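You operate a simulated robot arm through the tools that you are given. There is no shell and no other tool. Be economical: measure what you need, move in short steps, check, and stop when the job is done.

The job below is to be done with a simulated two-armed robot. You get a single attempt, and the scene is never put back.

Task
On the right half of the bench, fold the blue cloth in half, so that its two short edges meet.

The check looks at the end state, three seconds after you hand in, the way a careful person would. Anything else that was tipped, shoved, dropped, spilled or broken makes it a failure. Flat cloth is picked up by pressing the open fingertips on it (5 to 10 N) and closing them slowly along it; thin cloth reads only 2 to 8 mm in the jaws.

Robot
Two 7-joint arms with two-finger parallel grippers on one trunk, on a base that drives. Base frame: it is fixed to the floor where the robot stands at the start and does not move with it; the origin is under the middle of the robot, x ahead of it, y to its left, z up; the surface under the hand at the start is at about z = 0.85. Readings come in m, rad, newtons and seconds.
The left shoulder is at the start at [0.02, 0.113, 1.147], the right one opposite. With the tool pointing down near the work surface each hand reaches from about 0.24 to 0.62 m from the robot's upright axis, wherever it stands, measured 20 degrees to its own side. Places, roughly: right half of the bench [0.8, 0.1, 0.8]. Payload 1.57 kg a hand.
The tool frame of a hand sits at the grasp point between the pads (the TCP): z along the fingers, y along the line on which they close. The tips reach 0.03 m beyond it. Largest opening 0.08 m; finger width 0.017, thickness 0.012; the body of the gripper, 0.04 by 0.082 m, starts 0.08 m behind the TCP.
Orientation is that of the tool frame in the base frame, as a unit quaternion [x, y, z, w]. With the fingers straight down and closing along the base's y, the tool's x points along the base's -x, its y along +y and its z along -z.

Tools
- The arms move only by the tool nudge_tool. It takes "left_targets", "right_targets" or both (then of equal length, played together; a hand with none holds still); each is a list of rows, each a list of 7 numbers: the opening in per cent of the stroke, from 0 (shut) to 100 (fully open), then the shift along the base's x, y, z in units of 40 mm (1.0 is 40 mm), then the turn, a rotation vector about the base's x, y, z in units of 4 degrees (1.0 is 4 degrees). In form: [[grip, tx, ty, tz, wx, wy, wz], ...]. A call has 1 to 20 rows; each row shifts and turns the commanded pose from where the row before left it. A call with a number of a shift or a turn outside -1 to 1 is refused whole. Each row takes 0.2 s and may step no farther than 0.05 m and 0.15 rad from the row before; otherwise, or with a gripper value out of range, the whole call is refused. Where a pose cannot be reached the arm comes as near as it can. A force on the tool above 40 N (or 10 N above the force at the start of the call, whichever is more), or a blocked arm, ends the call early, and 0.2 s more pass. The fingers move at their own pace (about 0.045 m/s each) and stop on an object; they squeeze with about 41 N. The grip force told is the motor's: it shows also when the fingers shut on nothing. Time passes only in rows, and 0.2 s behind the last, so rows that do not move let the fingers close. It gives the time, the measured TCP pose, the force on the tool (base axes), the opening and the grip force at its end, in the units of the frame above (readings bear some noise), with the torque about the TCP (base axes, N m) and any sound that the robot's microphone picked up.
- Cameras (640 x 400 px; columns grow to the right, rows downward): "scene" is now at [0.0874, -0.0054, 1.2492]; the picture's right is [-0.03, -1.00, 0.00], its down [-0.76, 0.02, -0.65] and it looks along [0.65, -0.02, -0.76] (base axes); focal length 214 px, centre (320, 200). "left" rides on the left gripper at [0.072, 0.007, -0.122] in its tool frame; the picture's right is [-0.09, 1.00, 0.00], its down [-0.84, -0.08, -0.54] and it looks along [-0.54, -0.05, 0.84] (tool axes); focal length 238 px, centre (320, 200). "right" rides on the right gripper at [0.072, -0.007, -0.122] in its tool frame; the picture's right is [0.09, 1.00, 0.00], its down [-0.84, 0.08, -0.54] and it looks along [-0.54, 0.05, 0.84] (tool axes); focal length 238 px, centre (320, 200). There is no depth. A picture from a camera that has moved, and an enlarged one, comes with that camera's place and axes in the base frame and with its lens.
- grab_frame(camera): a new picture of that camera. No time passes.
- lift_body(by): slides the trunk up (or, below 0, down) by that many m; the arms and the scene camera ride with it, the base frame stays. It gives what a move gives, with no picture.
- drive_base(legs): drives the robot by 1 to 6 legs, each [ahead, left, turn to the left] in m, m and rad, along the robot's own axes; the way and the turn of a leg run together, so that a leg with both is an arc; at most 1.5 m and 3.142 rad a leg. The arms and the cameras ride along, it lands a little off, and it stops where it bumps. It gives what a move gives.
- aim_head(pan, tilt): turns the head with the scene camera to pan (to the left, within 1.396 rad either way) and tilt (down, from -0.506 to 1.204), counted from straight ahead of the robot. It gives what a move gives.
- inspect(camera, box): a new picture of the part [left, top, right, bottom] of that camera's present view, enlarged. No time passes.
- sign_off(): hands the job in; it is judged then, once.

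Go step by step. Nothing tells you exact positions but the pictures and the camera data: compare them with the known pose of the tool, close in by small moves and look again before you grip or let go. The budget is 120 turns and 100 pictures, counting those below and the enlarged ones. Unless the task says otherwise, let go and move clear before handing in, and close with one line.

The tools are called after ">>>" as name(argument=value, ...) on one line, values as JSON. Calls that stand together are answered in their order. nudge_tool: Moves the arms, as the interface text tells. Its arguments: {"type":"object","properties":{"left_targets":{"type":"array"},"right_targets":{"type":"array"}},"required":[]} The other tools are called the same way: lift_body (by) slides the trunk up or down; drive_base (legs) drives the base; aim_head (pan, tilt) turns the head that bears the scene camera; grab_frame (camera) takes a picture; inspect (camera, box) takes an enlarged picture of a part of a camera's view; sign_off () hands the job in.

At the start:

```text
time: 0.0
left_eef_pos: [0.4819, 0.2338, 1.0007]
left_tool_rot: [0.0, 1.0, -0.001, 0.0]
left_contact_force: [0.6, -0.3, -0.2]
left_moment: [0.0, -0.01, -0.01]
left_width: 0.0798
left_grasp_force: 0.1
right_eef_pos: [0.4206, -0.1912, 1.0769]
right_tool_rot: [0.001, 1.0, 0.0, -0.001]
right_contact_force: [-0.2, -0.4, -0.2]
right_moment: [0.04, -0.01, -0.04]
right_width: 0.08
right_grasp_force: 0.0
trunk travel left (down, up): [-0.2, 0.37]
robot x, y, heading: [-0.0053, 0.0019, 0.001]
head pan, tilt: [-0.028, 0.862]
```

scene: 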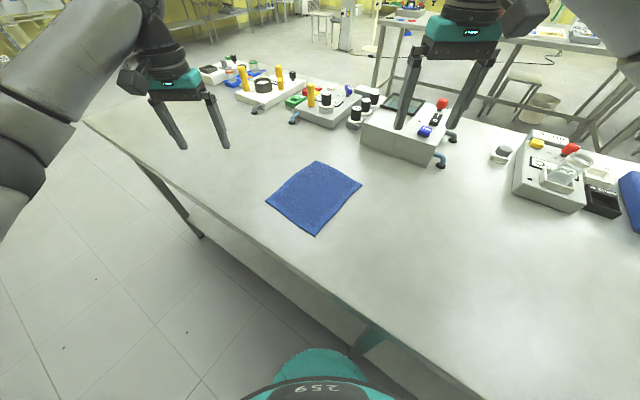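
right: 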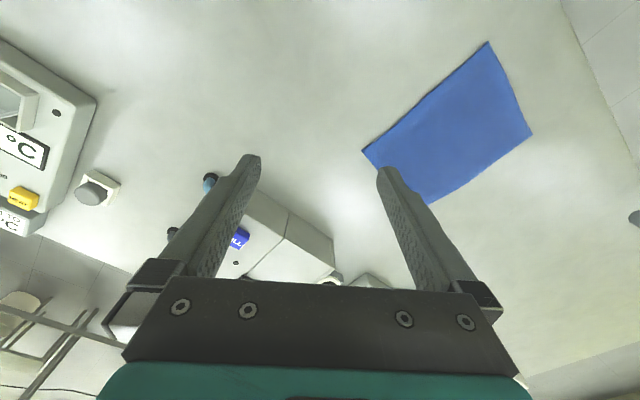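
left: 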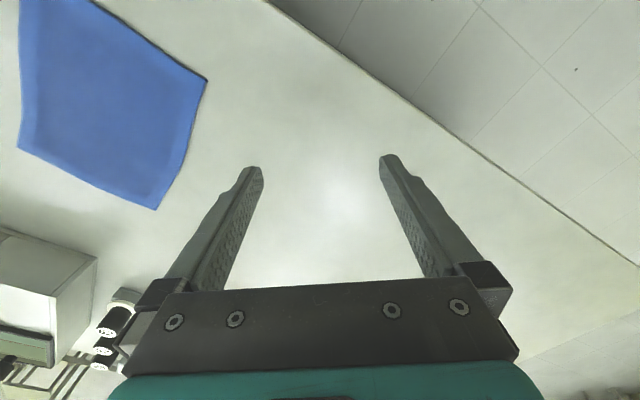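

I see the blue cloth lying diagonally: its corners are roughly far (0.58,-0.01), right (0.48,-0.13), near (0.33,0.0) and left (0.43,0.12), so the short edges are far–right and near–left. First I'll zoom in to refine these.

>>> inspect(camera="scene", box=[240, 140, 400, 240])

>>> inspect(camera="scene", box=[80, 100, 480, 350])

```text
4.00 times, centred on (320, 190) of scene
camera zoom: at [0.0874, -0.0054, 1.2492], right [-0.03, -1.0, 0.0], down [-0.76, 0.02, -0.65], along [0.65, -0.02, -0.76], focal length 858 px, centre (320, 240)
```

zoom: 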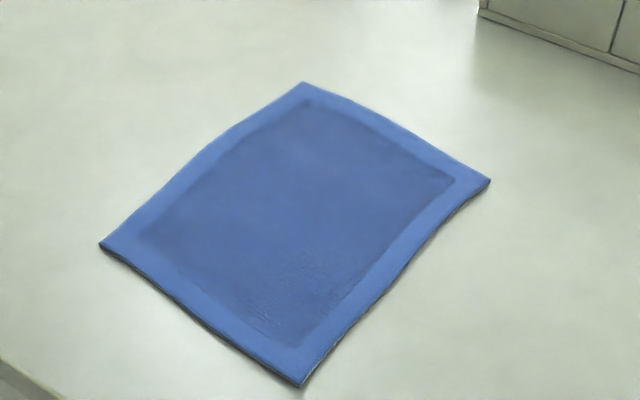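

```text
1.60 times, centred on (280, 225) of scene
camera zoom: at [0.0874, -0.0054, 1.2492], right [-0.03, -1.0, 0.0], down [-0.76, 0.02, -0.65], along [0.65, -0.02, -0.76], focal length 343 px, centre (384, 160)
```

zoom: 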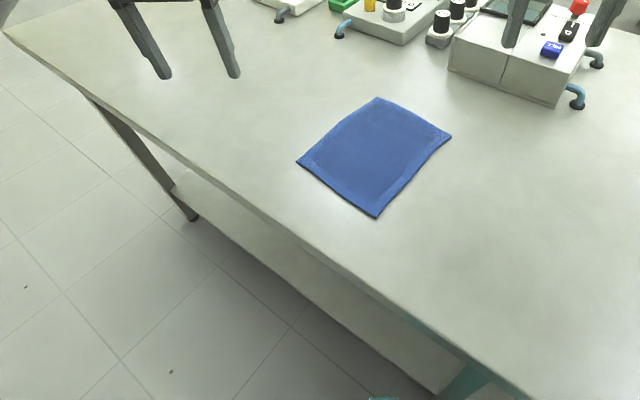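

The cloth measures about 0.19 x 0.16 m. I plan to grip the far short edge near both corners and fold it toward the robot onto the near-left edge, starting by yawing both hands 50° so they close across that edge and bringing them above it.

>>> nudge_tool(left_targets=[[50, 0.15, -0.392, -0.096, 0, 0, 0.962], [50, 0.15, -0.392, -0.096, 0, 0, 0.962], [50, 0.15, -0.392, -0.096, 0, 0, 0.962], [50, 0.15, -0.392, -0.096, 0, 0, 0.962], [50, 0.15, -0.392, -0.096, 0, 0, 0.962], [50, 0.15, -0.392, -0.096, 0, 0, 0.962], [50, 0.15, -0.392, -0.096, 0, 0, 0.962], [50, 0.15, -0.392, -0.096, 0, 0, 0.962], [50, 0.15, -0.392, -0.096, 0, 0, 0.962], [50, 0.15, -0.392, -0.096, 0, 0, 0.962], [50, 0.15, -0.392, -0.096, 0, 0, 0.962], [50, 0.15, -0.392, -0.096, 0, 0, 0.962], [50, 0.15, -0.392, -0.096, 0, 0, 0.962]], right_targets=[[50, 0.12, 0.139, -0.244, 0, 0, 0.962], [50, 0.12, 0.139, -0.244, 0, 0, 0.962], [50, 0.12, 0.139, -0.244, 0, 0, 0.962], [50, 0.12, 0.139, -0.244, 0, 0, 0.962], [50, 0.12, 0.139, -0.244, 0, 0, 0.962], [50, 0.12, 0.139, -0.244, 0, 0, 0.962], [50, 0.12, 0.139, -0.244, 0, 0, 0.962], [50, 0.12, 0.139, -0.244, 0, 0, 0.962], [50, 0.12, 0.139, -0.244, 0, 0, 0.962], [50, 0.12, 0.139, -0.244, 0, 0, 0.962], [50, 0.12, 0.139, -0.244, 0, 0, 0.962], [50, 0.12, 0.139, -0.244, 0, 0, 0.962], [50, 0.12, 0.139, -0.244, 0, 0, 0.962]])

>>> grab_frame(camera="scene")

>>> grab_frame(camera="left")

>>> grab_frame(camera="right")

```text
time: 2.8
left_eef_pos: [0.5592, 0.0287, 0.9528]
left_tool_rot: [-0.425, 0.905, 0.0, 0.0]
left_contact_force: [0.3, -0.3, -1.5]
left_moment: [-0.01, -0.02, -0.02]
left_width: 0.0402
left_grasp_force: 0.0
right_eef_pos: [0.4529, -0.1263, 0.9606]
right_tool_rot: [-0.391, 0.92, 0.001, 0.0]
right_contact_force: [-0.7, -0.2, 0.6]
right_moment: [-0.01, -0.02, 0.01]
right_width: 0.0399
right_grasp_force: 0.0
right hand out of reach, approached as far as the arm can: row 12, 13
trunk travel left (down, up): [-0.2, 0.37]
robot x, y, heading: [-0.0025, 0.0029, 0.002]
head pan, tilt: [-0.028, 0.862]
```

```text
94 pictures are left
camera scene: at [0.0871, -0.0059, 1.2492], right [-0.03, -1.0, 0.0], down [-0.76, 0.02, -0.65], along [0.65, -0.02, -0.76], focal length 214 px, centre (320, 200)
```

scene: 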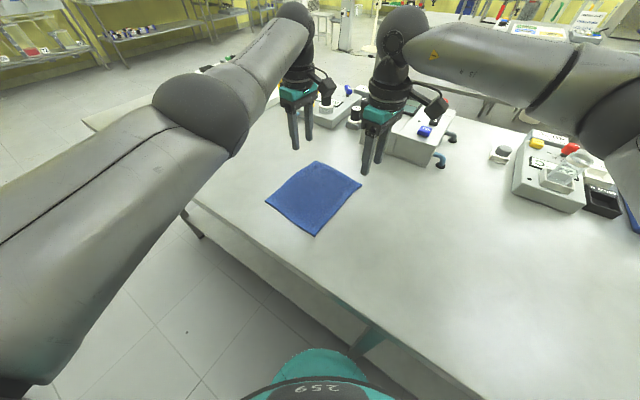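

```text
93 pictures are left
camera left: at [0.5077, -0.0215, 1.0745], right [-0.71, 0.71, 0.0], down [0.6, 0.59, 0.54], along [0.38, 0.38, -0.84], focal length 238 px, centre (320, 200)
```

left: 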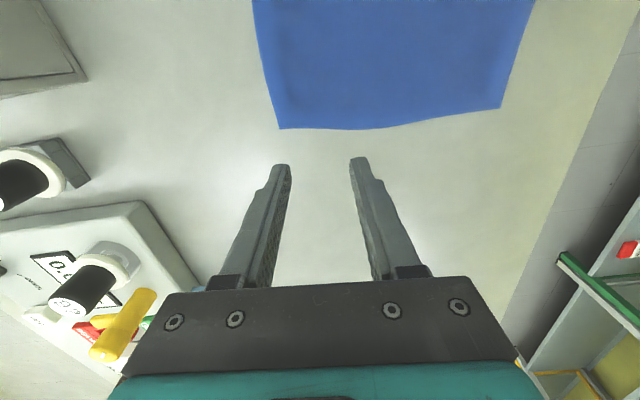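

```text
92 pictures are left
camera right: at [0.4072, -0.1837, 1.0817], right [-0.78, 0.63, 0.0], down [0.52, 0.66, 0.54], along [0.34, 0.42, -0.84], focal length 238 px, centre (320, 200)
```

right: 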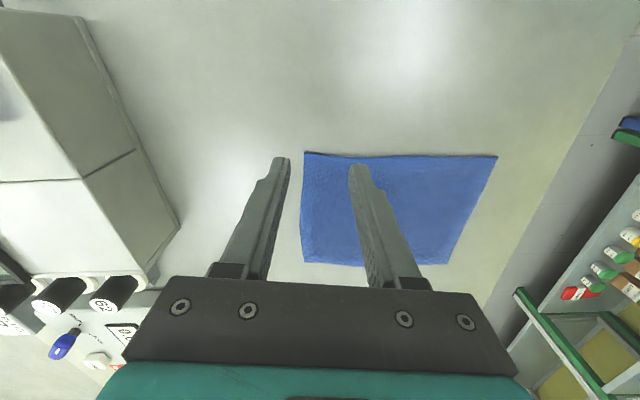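

Hand-camera triangulation confirms the corners, T(0.58,-0.006), R(0.477,-0.126), B(0.325,0), L(0.43,0.12), with the table at z≈0.85. The right wrist ran out of yaw, so I'll turn it back to about 30° and see whether it reaches.

>>> nudge_tool(right_targets=[[50, 0, 0, 0, 0, 0, -1], [50, 0, 0, 0, 0, 0, -1], [50, 0, 0, 0, 0, 0, -1], [50, 0, 0, 0, 0, 0, -1], [50, 0, 0, 0, 0, 0, 0]])

```text
time: 4.0
left_eef_pos: [0.5592, 0.0291, 0.9522]
left_tool_rot: [-0.423, 0.906, -0.001, -0.001]
left_contact_force: [0.7, 0.2, -1.1]
left_moment: [-0.02, -0.01, -0.01]
left_width: 0.0401
left_grasp_force: 0.1
right_eef_pos: [0.4543, -0.126, 0.9614]
right_tool_rot: [-0.259, 0.966, 0.0, 0.0]
right_contact_force: [0.8, 0.6, -1.0]
right_moment: [-0.01, 0.02, 0.0]
right_width: 0.0402
right_grasp_force: 0.1
trunk travel left (down, up): [-0.2, 0.37]
robot x, y, heading: [-0.0014, 0.001, 0.001]
head pan, tilt: [-0.028, 0.862]
```

The right hand now holds a 30° yaw. Before gripping I'll do an empty dry run of both hands to the landing positions over the near-left edge.

>>> nudge_tool(left_targets=[[50, -0.68, 0.425, 0, 0, 0, 0], [50, -0.68, 0.425, 0, 0, 0, 0], [50, -0.68, 0.425, 0, 0, 0, 0], [50, -0.68, 0.425, 0, 0, 0, 0], [50, -0.68, 0.425, 0, 0, 0, 0], [50, 0, 0, 0, -0.643, -0.766, 0], [50, 0, 0, 0, -0.643, -0.766, 0], [50, 0, 0, 0, -0.643, -0.766, 0], [50, 0, 0, 0, -0.643, -0.766, 0], [50, 0, 0, 0, -0.643, -0.766, 0]], right_targets=[[50, -0.61, 0.675, 0, 0, 0, 0], [50, -0.61, 0.675, 0, 0, 0, 0], [50, -0.61, 0.675, 0, 0, 0, 0], [50, -0.61, 0.675, 0, 0, 0, 0], [50, -0.61, 0.675, 0, 0, 0, 0], [50, 0, 0, 0, -0.643, -0.766, 0], [50, 0, 0, 0, -0.643, -0.766, 0], [50, 0, 0, 0, -0.643, -0.766, 0], [50, 0, 0, 0, -0.643, -0.766, 0], [50, 0, 0, 0, -0.643, -0.766, 0]])

>>> grab_frame(camera="scene")

```text
time: 6.2
left_eef_pos: [0.4233, 0.1144, 0.9517]
left_tool_rot: [-0.416, 0.892, -0.158, 0.073]
left_contact_force: [0.0, -0.2, -0.2]
left_moment: [0.02, -0.03, -0.03]
left_width: 0.0402
left_grasp_force: 0.2
right_eef_pos: [0.3292, 0.0075, 0.9611]
right_tool_rot: [-0.254, 0.951, -0.144, 0.1]
right_contact_force: [0.0, 0.5, -0.4]
right_moment: [0.01, 0.0, -0.02]
right_width: 0.0399
right_grasp_force: 0.0
trunk travel left (down, up): [-0.2, 0.37]
robot x, y, heading: [-0.0004, -0.004, -0.002]
head pan, tilt: [-0.028, 0.862]
```

```text
91 pictures are left
camera scene: at [0.0872, -0.0051, 1.2492], right [-0.03, -1.0, 0.0], down [-0.76, 0.02, -0.65], along [0.65, -0.02, -0.76], focal length 214 px, centre (320, 200)
```

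scene: 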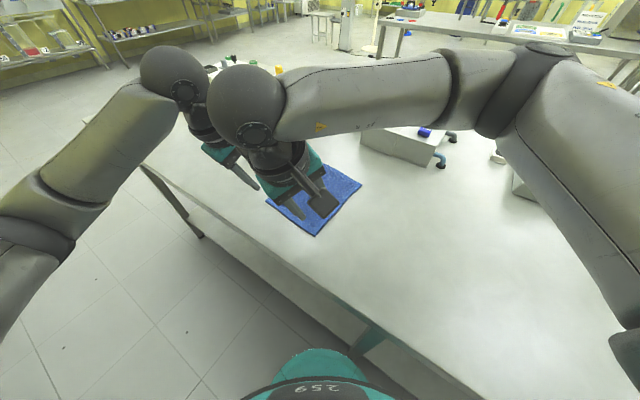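

Both landing poses reach with a 20° tilt. I'll return upright to the far edge, centred over it with a 30 mm opening and tips 3 cm above the table.

>>> nudge_tool(left_targets=[[37, 0, 0, 0, 0.643, 0.766, 0], [37, 0, 0, 0, 0.643, 0.766, 0], [37, 0, 0, 0, 0.643, 0.766, 0], [37, 0, 0, 0, 0.643, 0.766, 0], [37, 0, 0, 0, 0.643, 0.766, 0], [37, 0.626, -0.534, 0, 0, 0, 0], [37, 0.626, -0.534, 0, 0, 0, 0], [37, 0.626, -0.534, 0, 0, 0, 0], [37, 0.626, -0.534, 0, 0, 0, 0], [37, 0.626, -0.534, 0, 0, 0, 0], [37, 0.626, -0.534, 0, 0, 0, 0], [37, 0, 0, -0.5, 0, 0, 0], [37, 0, 0, -0.5, 0, 0, 0]], right_targets=[[37, 0, 0, 0, 0.643, 0.766, 0], [37, 0, 0, 0, 0.643, 0.766, 0], [37, 0, 0, 0, 0.643, 0.766, 0], [37, 0, 0, 0, 0.643, 0.766, 0], [37, 0, 0, 0, 0.643, 0.766, 0], [37, 0.642, -0.525, 0, 0, 0, 0], [37, 0.642, -0.525, 0, 0, 0, 0], [37, 0.642, -0.525, 0, 0, 0, 0], [37, 0.642, -0.525, 0, 0, 0, 0], [37, 0.642, -0.525, 0, 0, 0, 0], [37, 0.642, -0.525, 0, 0, 0, 0], [37, 0, 0, -0.62, 0, 0, 0], [37, 0, 0, -0.62, 0, 0, 0]])

>>> grab_frame(camera="scene")

>>> grab_frame(camera="left")

>>> grab_frame(camera="right")

```text
time: 9.0
left_eef_pos: [0.553, -0.0004, 0.9113]
left_tool_rot: [-0.424, 0.906, 0.0, -0.001]
left_contact_force: [0.7, -0.1, -0.2]
left_moment: [0.02, 0.0, -0.03]
left_width: 0.0295
left_grasp_force: 0.2
left hand out of reach, approached as far as the arm can: row 11
right_eef_pos: [0.4842, -0.1163, 0.9105]
right_tool_rot: [-0.259, 0.966, 0.0, 0.0]
right_contact_force: [0.2, -0.1, 0.1]
right_moment: [-0.02, -0.01, -0.02]
right_width: 0.0297
right_grasp_force: 0.0
trunk travel left (down, up): [-0.2, 0.37]
robot x, y, heading: [-0.002, -0.0016, -0.002]
head pan, tilt: [-0.028, 0.862]
```

```text
90 pictures are left
camera scene: at [0.0875, -0.0054, 1.2492], right [-0.03, -1.0, 0.0], down [-0.76, 0.02, -0.65], along [0.65, -0.02, -0.76], focal length 214 px, centre (320, 200)
```

scene: 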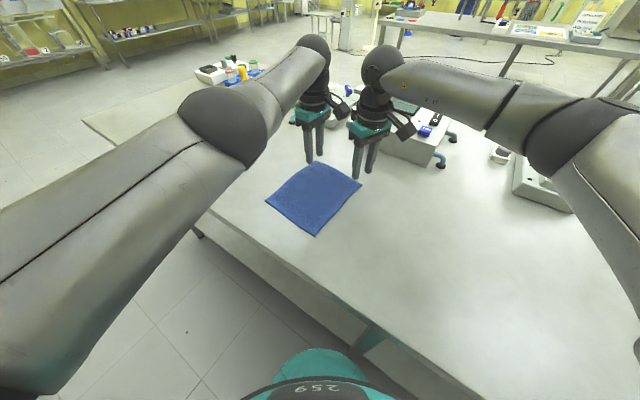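

```text
89 pictures are left
camera left: at [0.5006, -0.0505, 1.0326], right [-0.7, 0.71, 0.0], down [0.6, 0.59, 0.54], along [0.38, 0.38, -0.84], focal length 238 px, centre (320, 200)
```

left: 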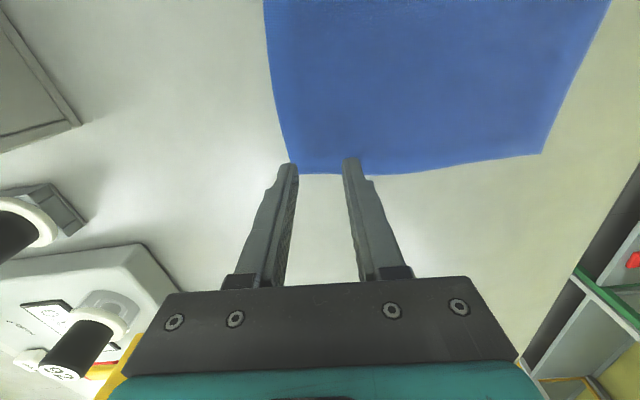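

```text
88 pictures are left
camera right: at [0.4253, -0.159, 1.0312], right [-0.58, 0.82, 0.0], down [0.69, 0.49, 0.54], along [0.44, 0.31, -0.84], focal length 238 px, centre (320, 200)
```

right: 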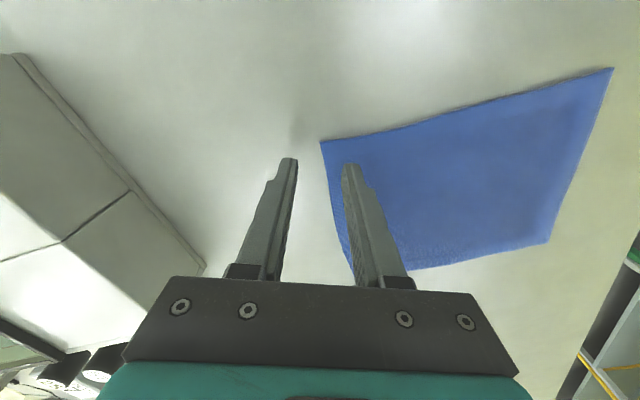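

The left hand falls about 2.5 cm short of the far corner at this height. I'll raise both hands 8 cm and lower the trunk 8 cm to gain horizontal reach.

>>> nudge_tool(left_targets=[[37, 0, 0, 1, 0, 0, 0], [37, 0, 0, 1, 0, 0, 0]], right_targets=[[37, 0, 0, 1, 0, 0, 0], [37, 0, 0, 1, 0, 0, 0]])

>>> lift_body(by=-0.08)

```text
time: 9.6
left_eef_pos: [0.5492, -0.0015, 0.9908]
left_tool_rot: [-0.423, 0.906, 0.0, -0.001]
left_contact_force: [0.3, -0.9, -0.2]
left_moment: [0.02, 0.02, 0.02]
left_width: 0.0297
left_grasp_force: 0.0
right_eef_pos: [0.4836, -0.1175, 0.9914]
right_tool_rot: [-0.259, 0.966, -0.001, 0.0]
right_contact_force: [-0.6, 0.8, 0.6]
right_moment: [0.0, 0.0, 0.01]
right_width: 0.0295
right_grasp_force: 0.1
trunk travel left (down, up): [-0.2, 0.37]
robot x, y, heading: [0.0016, -0.0024, -0.001]
head pan, tilt: [-0.028, 0.862]
```

```text
time: 10.8
left_eef_pos: [0.5503, 0.0003, 0.9112]
left_tool_rot: [-0.423, 0.906, 0.0, 0.0]
left_contact_force: [0.0, 0.5, -0.5]
left_moment: [0.01, -0.01, 0.0]
left_width: 0.0295
left_grasp_force: 0.0
right_eef_pos: [0.4841, -0.1153, 0.9099]
right_tool_rot: [-0.259, 0.966, 0.0, 0.0]
right_contact_force: [0.4, 0.1, 0.6]
right_moment: [0.0, 0.01, -0.03]
right_width: 0.0295
right_grasp_force: 0.1
trunk travel left (down, up): [-0.12, 0.45]
robot x, y, heading: [0.0005, 0.0004, 0.001]
head pan, tilt: [-0.028, 0.862]
```

Now I'll shift the left hand out over the edge.

>>> nudge_tool(left_targets=[[37, 0.3, -0.18, 0, 0, 0, 0], [37, 0.3, -0.18, 0, 0, 0, 0], [37, 0, 0, 0, 0, 0, 0]], right_targets=[[37, 0, -0.05, 0, 0, 0, 0], [37, 0, 0, 0, 0, 0, 0], [37, 0, 0, 0, 0, 0, 0]])

>>> inspect(camera="scene", box=[240, 60, 400, 160])

>>> grab_frame(camera="left")

```text
time: 11.6
left_eef_pos: [0.5506, -0.0014, 0.9113]
left_tool_rot: [-0.423, 0.906, -0.001, 0.0]
left_contact_force: [-0.3, -0.3, -0.3]
left_moment: [0.01, -0.01, -0.01]
left_width: 0.0295
left_grasp_force: 0.1
left hand out of reach, approached as far as the arm can: row 1, 2
right_eef_pos: [0.4836, -0.1182, 0.9089]
right_tool_rot: [-0.259, 0.966, -0.001, -0.001]
right_contact_force: [0.3, -0.3, 0.1]
right_moment: [-0.01, -0.02, -0.01]
right_width: 0.0297
right_grasp_force: 0.0
trunk travel left (down, up): [-0.12, 0.45]
robot x, y, heading: [0.0009, 0.0041, 0.008]
head pan, tilt: [-0.028, 0.862]
```

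```text
4.00 times, centred on (320, 110) of scene
camera zoom: at [0.0874, -0.0053, 1.1692], right [-0.03, -1.0, 0.0], down [-0.76, 0.02, -0.65], along [0.65, -0.02, -0.76], focal length 858 px, centre (320, 560)
```

zoom: 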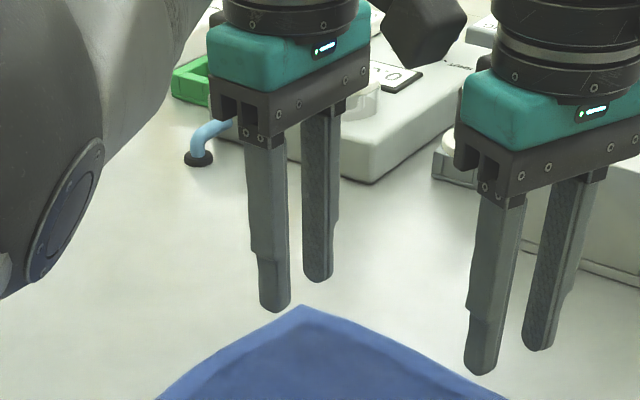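

```text
86 pictures are left
camera left: at [0.4989, -0.0513, 1.0329], right [-0.71, 0.71, 0.0], down [0.6, 0.59, 0.54], along [0.38, 0.38, -0.84], focal length 238 px, centre (320, 200)
```

left: 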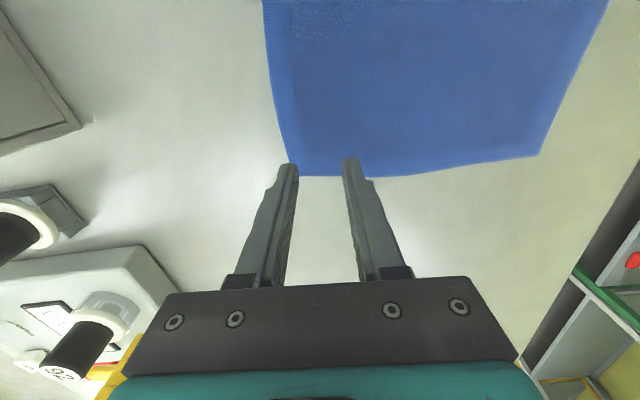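

Lowering the trunk didn't help, so the limit may be wrist yaw. I'll turn the left hand back 12° and retry.

>>> nudge_tool(left_targets=[[37, 0, 0, 0, 0, 0, -1], [37, 0, 0, 0, 0, 0, -1], [37, 0, 0, 0, 0, 0, -1], [37, 0.3, -0.17, 0, 0, 0, 0], [37, 0.3, -0.17, 0, 0, 0, 0], [37, 0, 0, 0, 0, 0, 0]])

```text
time: 13.0
left_eef_pos: [0.5503, -0.0037, 0.9085]
left_tool_rot: [-0.326, 0.945, 0.001, 0.001]
left_contact_force: [-0.8, 0.8, -0.4]
left_moment: [0.01, -0.01, 0.0]
left_width: 0.0296
left_grasp_force: 0.1
left hand out of reach, approached as far as the arm can: row 4, 5
right_eef_pos: [0.4852, -0.1191, 0.9092]
right_tool_rot: [-0.259, 0.966, 0.001, 0.0]
right_contact_force: [-1.0, -0.1, 0.2]
right_moment: [0.01, 0.0, -0.02]
right_width: 0.0293
right_grasp_force: 0.1
trunk travel left (down, up): [-0.12, 0.45]
robot x, y, heading: [0.0026, -0.0025, 0.004]
head pan, tilt: [-0.028, 0.862]
```

It's a true reach limit of about 0.545 m from the left shoulder. Turning the base about 0.25 rad to the right brings the left shoulder closer and lines the robot up with the fold direction, so I'll retract the hands slightly and turn.

>>> nudge_tool(left_targets=[[37, -0.8, 0.3, 0.8, 0, 0, 0], [37, -0.8, 0.3, 0.8, 0, 0, 0]], right_targets=[[37, -0.8, 0.3, 0.8, 0, 0, 0], [37, -0.8, 0.3, 0.8, 0, 0, 0]])

>>> drive_base(legs=[[0, 0, -0.25]])

>>> grab_frame(camera="scene")

```text
time: 13.6
left_eef_pos: [0.4842, 0.0214, 0.9726]
left_tool_rot: [-0.329, 0.944, 0.001, -0.001]
left_contact_force: [-0.1, 0.5, -0.4]
left_moment: [-0.02, -0.01, 0.0]
left_width: 0.0298
left_grasp_force: 0.0
right_eef_pos: [0.4174, -0.0935, 0.9726]
right_tool_rot: [-0.259, 0.966, -0.002, 0.0]
right_contact_force: [-0.7, 0.2, -0.5]
right_moment: [0.01, -0.01, -0.01]
right_width: 0.0296
right_grasp_force: 0.0
trunk travel left (down, up): [-0.12, 0.45]
robot x, y, heading: [-0.0017, -0.0008, 0.004]
head pan, tilt: [-0.028, 0.862]
```

```text
time: 14.8
left_eef_pos: [0.4747, -0.1025, 0.9728]
left_tool_rot: [-0.205, 0.979, 0.0, 0.0]
left_contact_force: [0.2, 1.0, -0.1]
left_moment: [0.03, 0.0, 0.03]
left_width: 0.0293
left_grasp_force: 0.0
right_eef_pos: [0.3813, -0.196, 0.9715]
right_tool_rot: [-0.135, 0.991, 0.0, -0.001]
right_contact_force: [-0.4, 1.0, 0.0]
right_moment: [0.01, 0.0, 0.01]
right_width: 0.0294
right_grasp_force: 0.1
trunk travel left (down, up): [-0.12, 0.45]
robot x, y, heading: [0.0029, -0.0024, -0.251]
head pan, tilt: [-0.028, 0.862]
```

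```text
85 pictures are left
camera scene: at [0.084, -0.0274, 1.1692], right [-0.28, -0.96, 0.0], down [-0.73, 0.21, -0.65], along [0.63, -0.18, -0.76], focal length 214 px, centre (320, 200)
```

scene: 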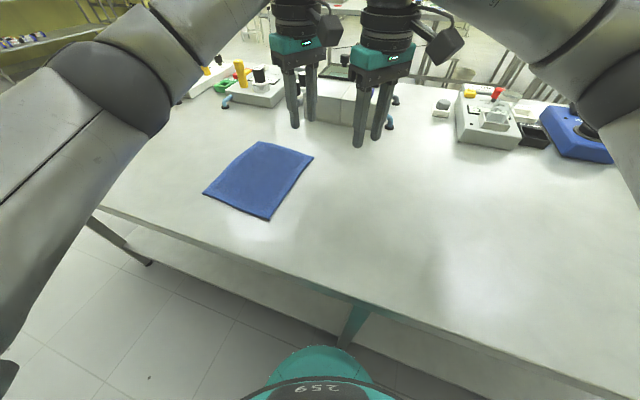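

The base turned cleanly to heading -0.251. Now I'll bring both hands back over the far edge, with yaw about 42° on the left and 30° on the right.

>>> nudge_tool(left_targets=[[37, 0.495, 0.444, -0.21, 0, 0, 0.9], [37, 0.495, 0.444, -0.21, 0, 0, 0.9], [37, 0.495, 0.444, -0.21, 0, 0, 0.9], [37, 0.495, 0.444, -0.21, 0, 0, 0.9], [37, 0.495, 0.444, -0.21, 0, 0, 0.9], [37, 0, 0, 0, 0, 0, 0]], right_targets=[[37, 0.51, 0.389, -0.21, 0, 0, 0.72], [37, 0.51, 0.389, -0.21, 0, 0, 0.72], [37, 0.51, 0.389, -0.21, 0, 0, 0.72], [37, 0.51, 0.389, -0.21, 0, 0, 0.72], [37, 0.51, 0.389, -0.21, 0, 0, 0.72], [37, 0, 0, 0, 0, 0, 0]])

>>> grab_frame(camera="left")

>>> grab_frame(camera="right")

>>> grab_frame(camera="scene")

```text
time: 16.2
left_eef_pos: [0.5731, -0.0128, 0.9303]
left_tool_rot: [-0.355, 0.935, 0.001, 0.001]
left_contact_force: [-0.3, -0.1, 0.0]
left_moment: [0.0, -0.01, -0.04]
left_width: 0.0296
left_grasp_force: 0.0
right_eef_pos: [0.4823, -0.1212, 0.9319]
right_tool_rot: [-0.259, 0.966, -0.001, 0.0]
right_contact_force: [0.8, 0.6, -0.3]
right_moment: [-0.04, 0.01, -0.02]
right_width: 0.0297
right_grasp_force: 0.0
trunk travel left (down, up): [-0.12, 0.45]
robot x, y, heading: [-0.0041, 0.0032, -0.253]
head pan, tilt: [-0.028, 0.862]
```

```text
84 pictures are left
camera left: at [0.5151, -0.0549, 1.0527], right [-0.59, 0.81, 0.0], down [0.68, 0.5, 0.54], along [0.44, 0.32, -0.84], focal length 238 px, centre (320, 200)
```

left: 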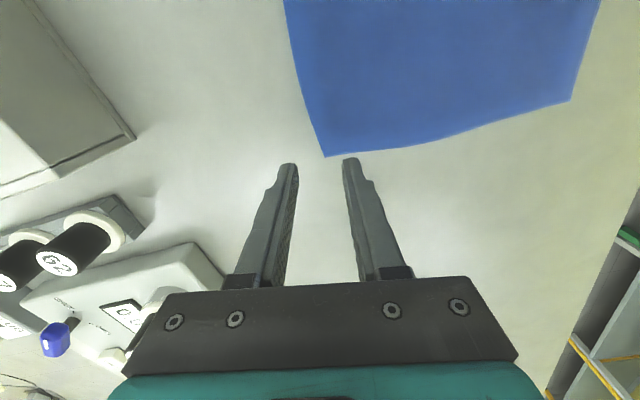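

```text
83 pictures are left
camera right: at [0.4232, -0.1611, 1.053], right [-0.58, 0.82, 0.0], down [0.69, 0.48, 0.54], along [0.44, 0.31, -0.84], focal length 238 px, centre (320, 200)
```

right: 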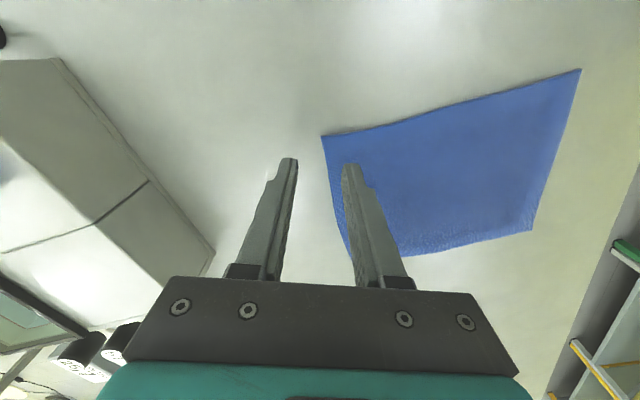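

```text
82 pictures are left
camera scene: at [0.0841, -0.0272, 1.1692], right [-0.28, -0.96, 0.0], down [-0.73, 0.21, -0.65], along [0.63, -0.18, -0.76], focal length 214 px, centre (320, 200)
```

scene: 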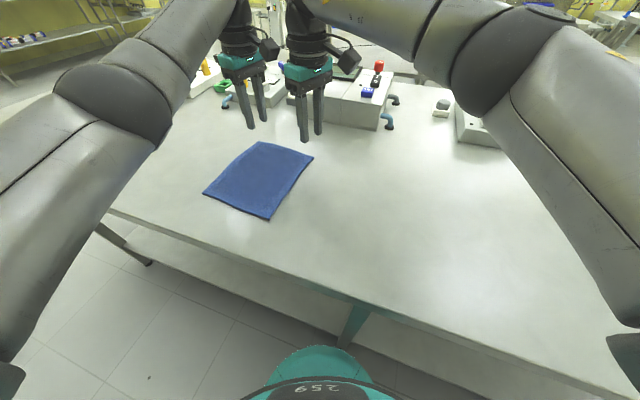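

Both hands now straddle the edge. I'll nudge the left 5 mm inward along the edge and descend to just above the cloth.

>>> nudge_tool(left_targets=[[37, -0.08, -0.09, -0.5, 0, 0, 0], [37, 0, 0, -0.5, 0, 0, 0], [37, 0, 0, -0.1, 0, 0, 0]], right_targets=[[37, 0, 0.05, -0.5, 0, 0, 0], [37, 0, 0, -0.5, 0, 0, 0], [37, 0, 0, -0.1, 0, 0, 0]])

>>> inspect(camera="scene", box=[200, 80, 360, 180])

```text
time: 17.0
left_eef_pos: [0.5707, -0.017, 0.8863]
left_tool_rot: [-0.355, 0.935, 0.0, 0.0]
left_contact_force: [0.0, 1.2, 0.2]
left_moment: [0.0, -0.04, 0.0]
left_width: 0.0296
left_grasp_force: 0.1
right_eef_pos: [0.4827, -0.1155, 0.8862]
right_tool_rot: [-0.257, 0.966, -0.001, 0.0]
right_contact_force: [-0.2, -0.4, 0.2]
right_moment: [-0.02, -0.01, 0.01]
right_width: 0.0295
right_grasp_force: 0.1
trunk travel left (down, up): [-0.12, 0.45]
robot x, y, heading: [0.0007, 0.0014, -0.255]
head pan, tilt: [-0.028, 0.862]
```

```text
4.00 times, centred on (280, 130) of scene
camera zoom: at [0.084, -0.0272, 1.1692], right [-0.28, -0.96, 0.0], down [-0.73, 0.21, -0.65], along [0.63, -0.18, -0.76], focal length 858 px, centre (480, 480)
```

zoom: 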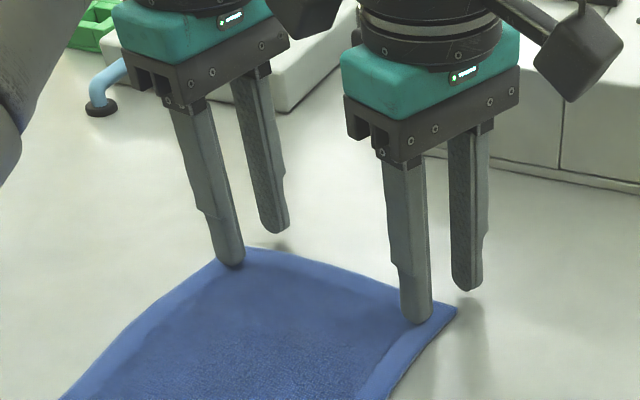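

The inner fingers are over the hem and the outer ones just beyond it. I'll descend in small steps to contact.

>>> nudge_tool(left_targets=[[37, 0, 0, -0.05, 0, 0, 0], [37, 0, 0, -0.05, 0, 0, 0]], right_targets=[[37, 0, 0, -0.05, 0, 0, 0], [37, 0, 0, -0.05, 0, 0, 0]])

```text
time: 17.6
left_eef_pos: [0.5705, -0.017, 0.8837]
left_tool_rot: [-0.355, 0.935, 0.0, 0.0]
left_contact_force: [0.5, -0.2, 1.9]
left_moment: [0.05, 0.03, 0.0]
left_width: 0.0294
left_grasp_force: 0.1
right_eef_pos: [0.4831, -0.1169, 0.8829]
right_tool_rot: [-0.258, 0.966, -0.001, 0.001]
right_contact_force: [-0.6, -0.4, 5.8]
right_moment: [0.03, 0.04, 0.02]
right_width: 0.0292
right_grasp_force: 0.0
trunk travel left (down, up): [-0.12, 0.45]
robot x, y, heading: [-0.0008, 0.0025, -0.254]
head pan, tilt: [-0.028, 0.862]
```

Contact has started (1.9 N left, 5.8 N right), so I'll press slightly more on the left.

>>> nudge_tool(left_targets=[[37, 0, 0, -0.05, 0, 0, 0], [37, 0, 0, 0, 0, 0, 0]], right_targets=[[37, 0, 0, -0.02, 0, 0, 0], [37, 0, 0, 0, 0, 0, 0]])

```text
time: 18.2
left_eef_pos: [0.5694, -0.0169, 0.8828]
left_tool_rot: [-0.356, 0.934, -0.002, 0.002]
left_contact_force: [1.9, 1.0, 12.3]
left_moment: [0.23, 0.1, -0.02]
left_width: 0.0295
left_grasp_force: 0.2
right_eef_pos: [0.4822, -0.1153, 0.8829]
right_tool_rot: [-0.259, 0.966, 0.0, 0.002]
right_contact_force: [-0.5, -1.1, 8.9]
right_moment: [0.12, 0.09, -0.02]
right_width: 0.0286
right_grasp_force: 0.1
trunk travel left (down, up): [-0.12, 0.45]
robot x, y, heading: [0.0022, -0.0012, -0.257]
head pan, tilt: [-0.028, 0.862]
```

Left 12 N, right 9 N, and the moment shows only the inner fingers bear load. I'll tilt 4° so the outer fingers reach the table beside the hem, then check.

>>> nudge_tool(left_targets=[[37, 0, 0, -0.01, 0.643, 0.766, 0], [37, 0, 0, 0, 0, 0, 0]], right_targets=[[37, 0, 0, -0.02, 0.643, 0.766, 0], [37, 0, 0, 0, 0, 0, 0]])

>>> inspect(camera="scene", box=[220, 110, 340, 185])

```text
time: 18.8
left_eef_pos: [0.5696, -0.017, 0.8812]
left_tool_rot: [-0.354, 0.935, 0.03, -0.016]
left_contact_force: [2.3, -0.9, 13.1]
left_moment: [0.0, -0.16, 0.0]
left_width: 0.0294
left_grasp_force: 0.0
right_eef_pos: [0.4812, -0.1158, 0.8828]
right_tool_rot: [-0.259, 0.966, 0.0, 0.001]
right_contact_force: [1.3, -0.2, 11.5]
right_moment: [0.15, 0.09, -0.02]
right_width: 0.0287
right_grasp_force: 0.1
right hand out of reach, approached as far as the arm can: row 1
trunk travel left (down, up): [-0.12, 0.45]
robot x, y, heading: [-0.0027, 0.0002, -0.254]
head pan, tilt: [-0.028, 0.862]
```

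```text
5.33 times, centred on (280, 148) of scene
camera zoom: at [0.0827, -0.0273, 1.1694], right [-0.28, -0.96, 0.0], down [-0.73, 0.21, -0.65], along [0.63, -0.18, -0.76], focal length 1144 px, centre (533, 480)
```

zoom: 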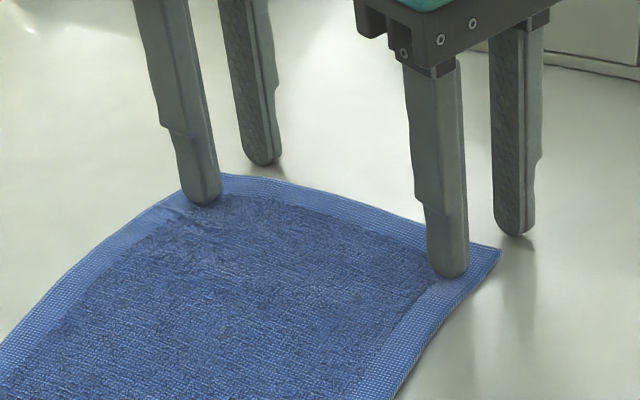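

The right wrist can't tilt that way, which is acceptable. I'll close both slowly along the cloth.

>>> nudge_tool(left_targets=[[34, 0, 0, 0.02, 0, 0, 0], [31, 0, 0, 0, 0, 0, 0], [28, 0, 0, 0, 0, 0, 0], [25, 0, 0, 0, 0, 0, 0], [22, 0, 0, 0, 0, 0, 0], [19, 0, 0, 0, 0, 0, 0], [16, 0, 0, 0, 0, 0, 0], [13, 0, 0, 0, 0, 0, 0]], right_targets=[[34, 0, 0, 0, 0, 0, 0], [31, 0, 0, 0, 0, 0, 0], [28, 0, 0, 0, 0, 0, 0], [25, 0, 0, 0, 0, 0, 0], [22, 0, 0, 0, 0, 0, 0], [19, 0, 0, 0, 0, 0, 0], [16, 0, 0, 0, 0, 0, 0], [13, 0, 0, 0, 0, 0, 0]])

>>> inspect(camera="scene", box=[220, 110, 340, 185])

```text
time: 20.6
left_eef_pos: [0.569, -0.0162, 0.8816]
left_tool_rot: [-0.355, 0.934, 0.03, -0.016]
left_contact_force: [-1.4, 0.7, 11.2]
left_moment: [0.11, 0.09, 0.01]
left_width: 0.0116
left_grasp_force: 2.5
right_eef_pos: [0.4833, -0.1169, 0.882]
right_tool_rot: [-0.258, 0.966, 0.0, 0.001]
right_contact_force: [1.3, 0.5, 12.8]
right_moment: [0.15, 0.06, 0.0]
right_width: 0.0108
right_grasp_force: 0.1
trunk travel left (down, up): [-0.12, 0.45]
robot x, y, heading: [0.0015, 0.0023, -0.255]
head pan, tilt: [-0.028, 0.862]
```

```text
5.33 times, centred on (280, 148) of scene
camera zoom: at [0.0825, -0.0269, 1.1694], right [-0.28, -0.96, 0.0], down [-0.73, 0.21, -0.65], along [0.63, -0.18, -0.76], focal length 1144 px, centre (533, 480)
```

zoom: 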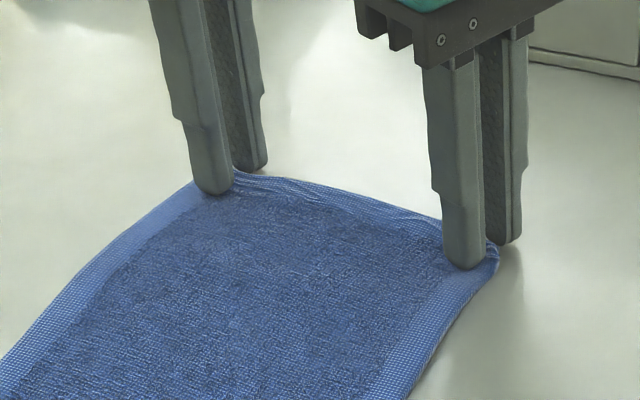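

The hem is gathering up between the fingers on both hands. I'll finish closing.

>>> nudge_tool(left_targets=[[10, 0, 0, 0, 0, 0, 0], [7, 0, 0, 0, 0, 0, 0], [4, 0, 0, 0, 0, 0, 0], [0, 0, 0, 0, 0, 0, 0], [0, 0, 0, 0, 0, 0, 0], [0, 0, 0, 0, 0, 0, 0]], right_targets=[[10, 0, 0, 0, 0, 0, 0], [7, 0, 0, 0, 0, 0, 0], [4, 0, 0, 0, 0, 0, 0], [0, 0, 0, 0, 0, 0, 0], [0, 0, 0, 0, 0, 0, 0], [0, 0, 0, 0, 0, 0, 0]])

>>> inspect(camera="scene", box=[220, 110, 340, 185])

```text
time: 22.0
left_eef_pos: [0.5689, -0.0159, 0.8819]
left_tool_rot: [-0.354, 0.935, 0.029, -0.015]
left_contact_force: [-2.5, 1.0, 14.4]
left_moment: [0.07, 0.13, 0.07]
left_width: 0.0026
left_grasp_force: 23.6
right_eef_pos: [0.4822, -0.1151, 0.8823]
right_tool_rot: [-0.258, 0.966, -0.001, 0.001]
right_contact_force: [1.0, 2.9, 11.6]
right_moment: [0.18, 0.01, -0.01]
right_width: 0.0031
right_grasp_force: 24.5
trunk travel left (down, up): [-0.12, 0.45]
robot x, y, heading: [0.0013, 0.0021, -0.253]
head pan, tilt: [-0.028, 0.862]
```

```text
5.33 times, centred on (280, 148) of scene
camera zoom: at [0.082, -0.0266, 1.1694], right [-0.28, -0.96, 0.0], down [-0.73, 0.21, -0.65], along [0.63, -0.18, -0.76], focal length 1144 px, centre (533, 480)
```

zoom: 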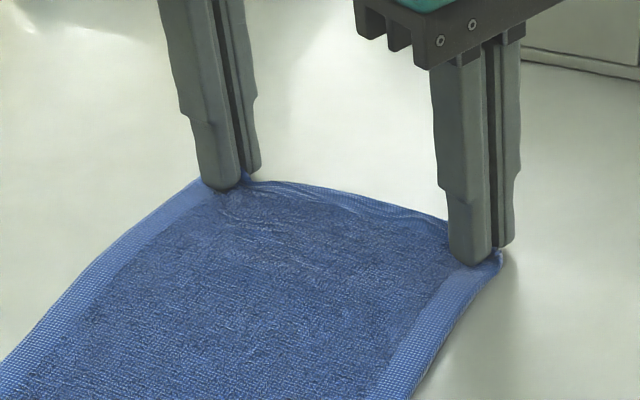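

Widths read 2.6 and 3.1 mm, consistent with gripped cloth. I'll lift 3 cm and look.

>>> nudge_tool(left_targets=[[0, 0, 0, 0.25, 0, 0, 0], [0, -0.05, 0.04, 0.25, 0, 0, 0], [0, -0.05, 0.04, 0.25, 0, 0, 0]], right_targets=[[0, 0, 0, 0.25, 0, 0, 0], [0, -0.05, 0.04, 0.25, 0, 0, 0], [0, -0.05, 0.04, 0.25, 0, 0, 0]])

>>> inspect(camera="scene", box=[180, 90, 340, 190])

```text
time: 22.8
left_eef_pos: [0.567, -0.0145, 0.9095]
left_tool_rot: [-0.354, 0.934, 0.031, -0.017]
left_contact_force: [-0.4, -0.6, 0.1]
left_moment: [-0.01, 0.03, -0.01]
left_width: 0.0029
left_grasp_force: 23.9
right_eef_pos: [0.478, -0.1126, 0.9108]
right_tool_rot: [-0.258, 0.966, 0.0, -0.001]
right_contact_force: [-0.5, 0.3, 0.2]
right_moment: [-0.01, -0.05, 0.03]
right_width: 0.003
right_grasp_force: 23.6
trunk travel left (down, up): [-0.12, 0.45]
robot x, y, heading: [-0.002, 0.0012, -0.257]
head pan, tilt: [-0.028, 0.862]
```

```text
4.00 times, centred on (260, 140) of scene
camera zoom: at [0.0839, -0.0272, 1.1692], right [-0.28, -0.96, 0.0], down [-0.73, 0.21, -0.65], along [0.63, -0.18, -0.76], focal length 858 px, centre (560, 440)
```

zoom: 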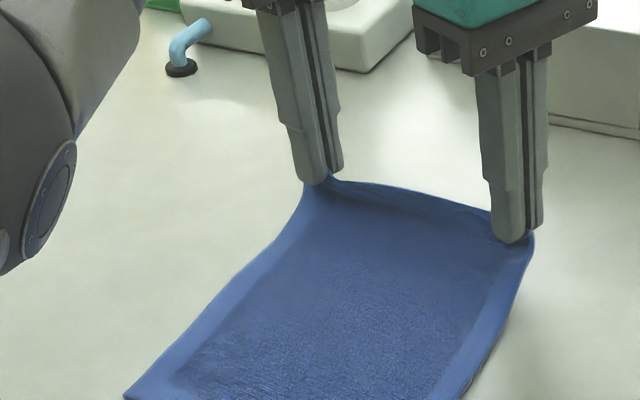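

The cloth is held firmly in both hands. I'll arc the edge up and over toward the near-left edge while starting to tilt the fingers so they trail the fold.

>>> nudge_tool(left_targets=[[0, -0.288, 0.241, 0.55, 0, 0, 0], [0, -0.288, 0.241, 0.35, 0, 0, 0], [0, -0.288, 0.241, 0.2, 0, 0, 0], [0, -0.326, 0.273, 0.15, -0.643, -0.766, 0], [0, -0.326, 0.273, 0.08, -0.643, -0.766, 0], [0, -0.326, 0.273, 0, -0.643, -0.766, 0]], right_targets=[[0, -0.288, 0.241, 0.55, 0, 0, 0], [0, -0.288, 0.241, 0.35, 0, 0, 0], [0, -0.288, 0.241, 0.2, 0, 0, 0], [0, -0.326, 0.273, 0.15, -0.643, -0.766, 0], [0, -0.326, 0.273, 0.08, -0.643, -0.766, 0], [0, -0.326, 0.273, 0, -0.643, -0.766, 0]])

>>> grab_frame(camera="scene")

```text
time: 24.2
left_eef_pos: [0.4918, 0.0474, 0.9643]
left_tool_rot: [-0.354, 0.932, -0.062, 0.033]
left_contact_force: [-0.3, -0.1, -0.4]
left_moment: [0.01, 0.01, 0.01]
left_width: 0.0028
left_grasp_force: 23.9
right_eef_pos: [0.4057, -0.0489, 0.9625]
right_tool_rot: [-0.256, 0.961, -0.087, 0.06]
right_contact_force: [0.2, 0.7, 0.2]
right_moment: [0.08, 0.03, 0.03]
right_width: 0.0027
right_grasp_force: 24.2
trunk travel left (down, up): [-0.12, 0.45]
robot x, y, heading: [0.0019, 0.0033, -0.252]
head pan, tilt: [-0.028, 0.862]
```

```text
76 pictures are left
camera scene: at [0.0839, -0.027, 1.1692], right [-0.28, -0.96, 0.0], down [-0.73, 0.21, -0.65], along [0.63, -0.18, -0.76], focal length 214 px, centre (320, 200)
```

scene: 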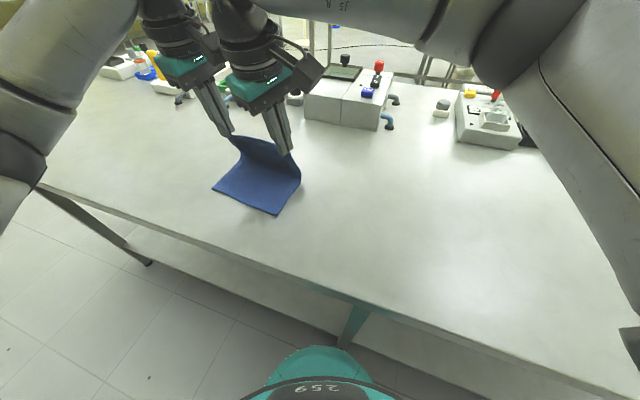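

The fold is going well, though the near edge seems to have slid a little. I'll zoom in to measure where it lies now.

>>> inspect(camera="scene", box=[180, 120, 340, 220])

>>> grab_frame(camera="left")

>>> grab_frame(camera="right")

```text
4.00 times, centred on (260, 170) of scene
camera zoom: at [0.0839, -0.027, 1.1692], right [-0.28, -0.96, 0.0], down [-0.73, 0.21, -0.65], along [0.63, -0.18, -0.76], focal length 858 px, centre (560, 320)
```

zoom: 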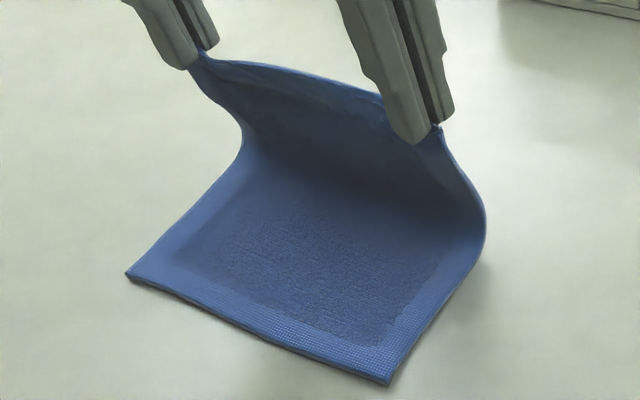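

```text
74 pictures are left
camera left: at [0.4209, 0.017, 1.0826], right [-0.59, 0.8, -0.14], down [0.62, 0.55, 0.56], along [0.53, 0.25, -0.81], focal length 238 px, centre (320, 200)
```

left: 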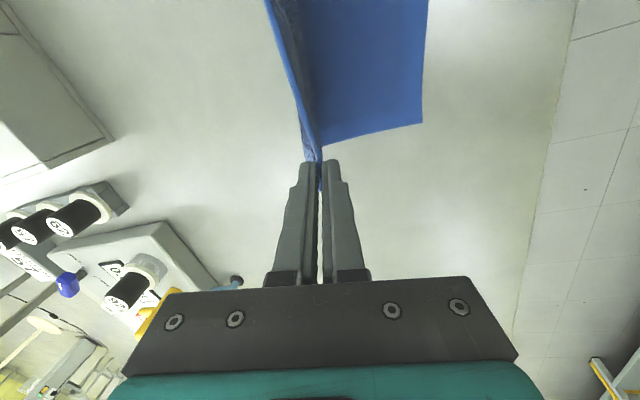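

```text
73 pictures are left
camera right: at [0.3259, -0.0757, 1.0772], right [-0.56, 0.8, -0.2], down [0.6, 0.56, 0.57], along [0.58, 0.2, -0.79], focal length 238 px, centre (320, 200)
```

right: 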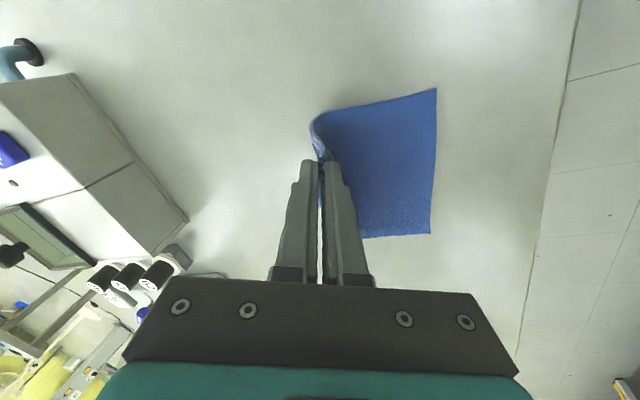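

The near edge has shifted about 2 cm, to L(0.44,0.107) and B(0.332,-0.014). I'll retarget to that and bring the upper edge down to about 1 cm above it.

>>> nudge_tool(left_targets=[[0, -0.325, 0.245, -0.1, -0.643, -0.766, 0], [0, -0.325, 0.245, -0.3, -0.643, -0.766, 0], [0, -0.325, 0.245, -0.45, -0.643, -0.766, 0], [0, -0.325, 0.245, -0.5, -0.643, -0.766, 0], [0, -0.325, 0.245, -0.35, -0.643, -0.766, 0]], right_targets=[[0, -0.34, 0.22, -0.1, -0.643, -0.766, 0], [0, -0.34, 0.22, -0.3, -0.643, -0.766, 0], [0, -0.34, 0.22, -0.45, -0.643, -0.766, 0], [0, -0.34, 0.22, -0.5, -0.643, -0.766, 0], [0, -0.34, 0.22, -0.35, 0, 0, 0]])

>>> inspect(camera="scene", box=[180, 120, 340, 220])

>>> grab_frame(camera="left")

>>> grab_frame(camera="right")

```text
time: 25.4
left_eef_pos: [0.4282, 0.0968, 0.8962]
left_tool_rot: [-0.344, 0.907, -0.211, 0.118]
left_contact_force: [-2.2, -2.0, -0.1]
left_moment: [-0.05, 0.11, -0.07]
left_width: 0.0023
left_grasp_force: 24.3
right_eef_pos: [0.3356, -0.0068, 0.8967]
right_tool_rot: [-0.25, 0.937, -0.198, 0.14]
right_contact_force: [1.7, 2.9, 1.2]
right_moment: [0.09, -0.06, 0.08]
right_width: 0.0025
right_grasp_force: 23.8
trunk travel left (down, up): [-0.12, 0.45]
robot x, y, heading: [0.0002, -0.0023, -0.255]
head pan, tilt: [-0.028, 0.862]
```

```text
4.00 times, centred on (260, 170) of scene
camera zoom: at [0.0839, -0.0271, 1.1692], right [-0.28, -0.96, 0.0], down [-0.73, 0.21, -0.65], along [0.63, -0.18, -0.76], focal length 858 px, centre (560, 320)
```

zoom: 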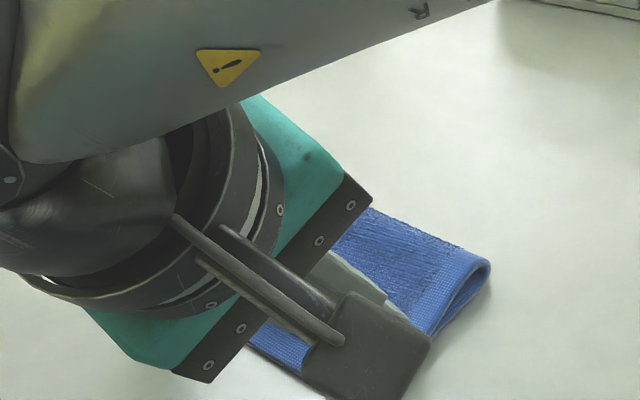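

```text
71 pictures are left
camera left: at [0.3265, 0.0908, 0.996], right [-0.5, 0.73, -0.46], down [0.47, 0.68, 0.57], along [0.73, 0.08, -0.68], focal length 238 px, centre (320, 200)
```

left: 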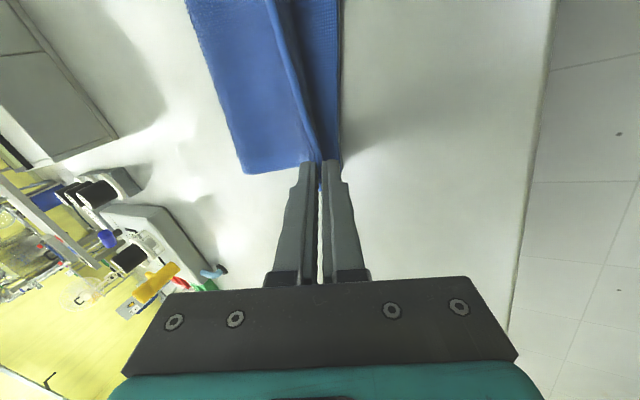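

```text
70 pictures are left
camera right: at [0.2343, -0.0133, 0.994], right [-0.49, 0.74, -0.45], down [0.47, 0.66, 0.58], along [0.73, 0.07, -0.68], focal length 238 px, centre (320, 200)
```

right: 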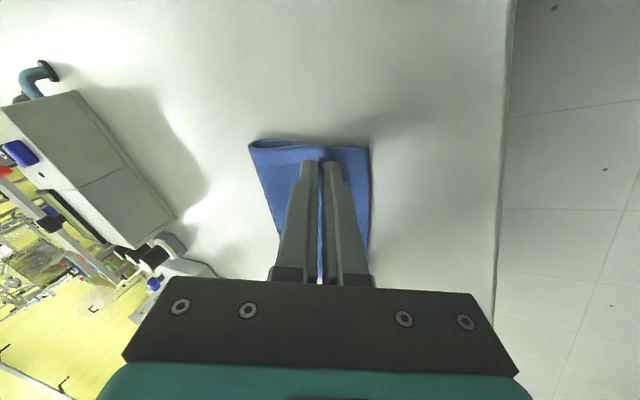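

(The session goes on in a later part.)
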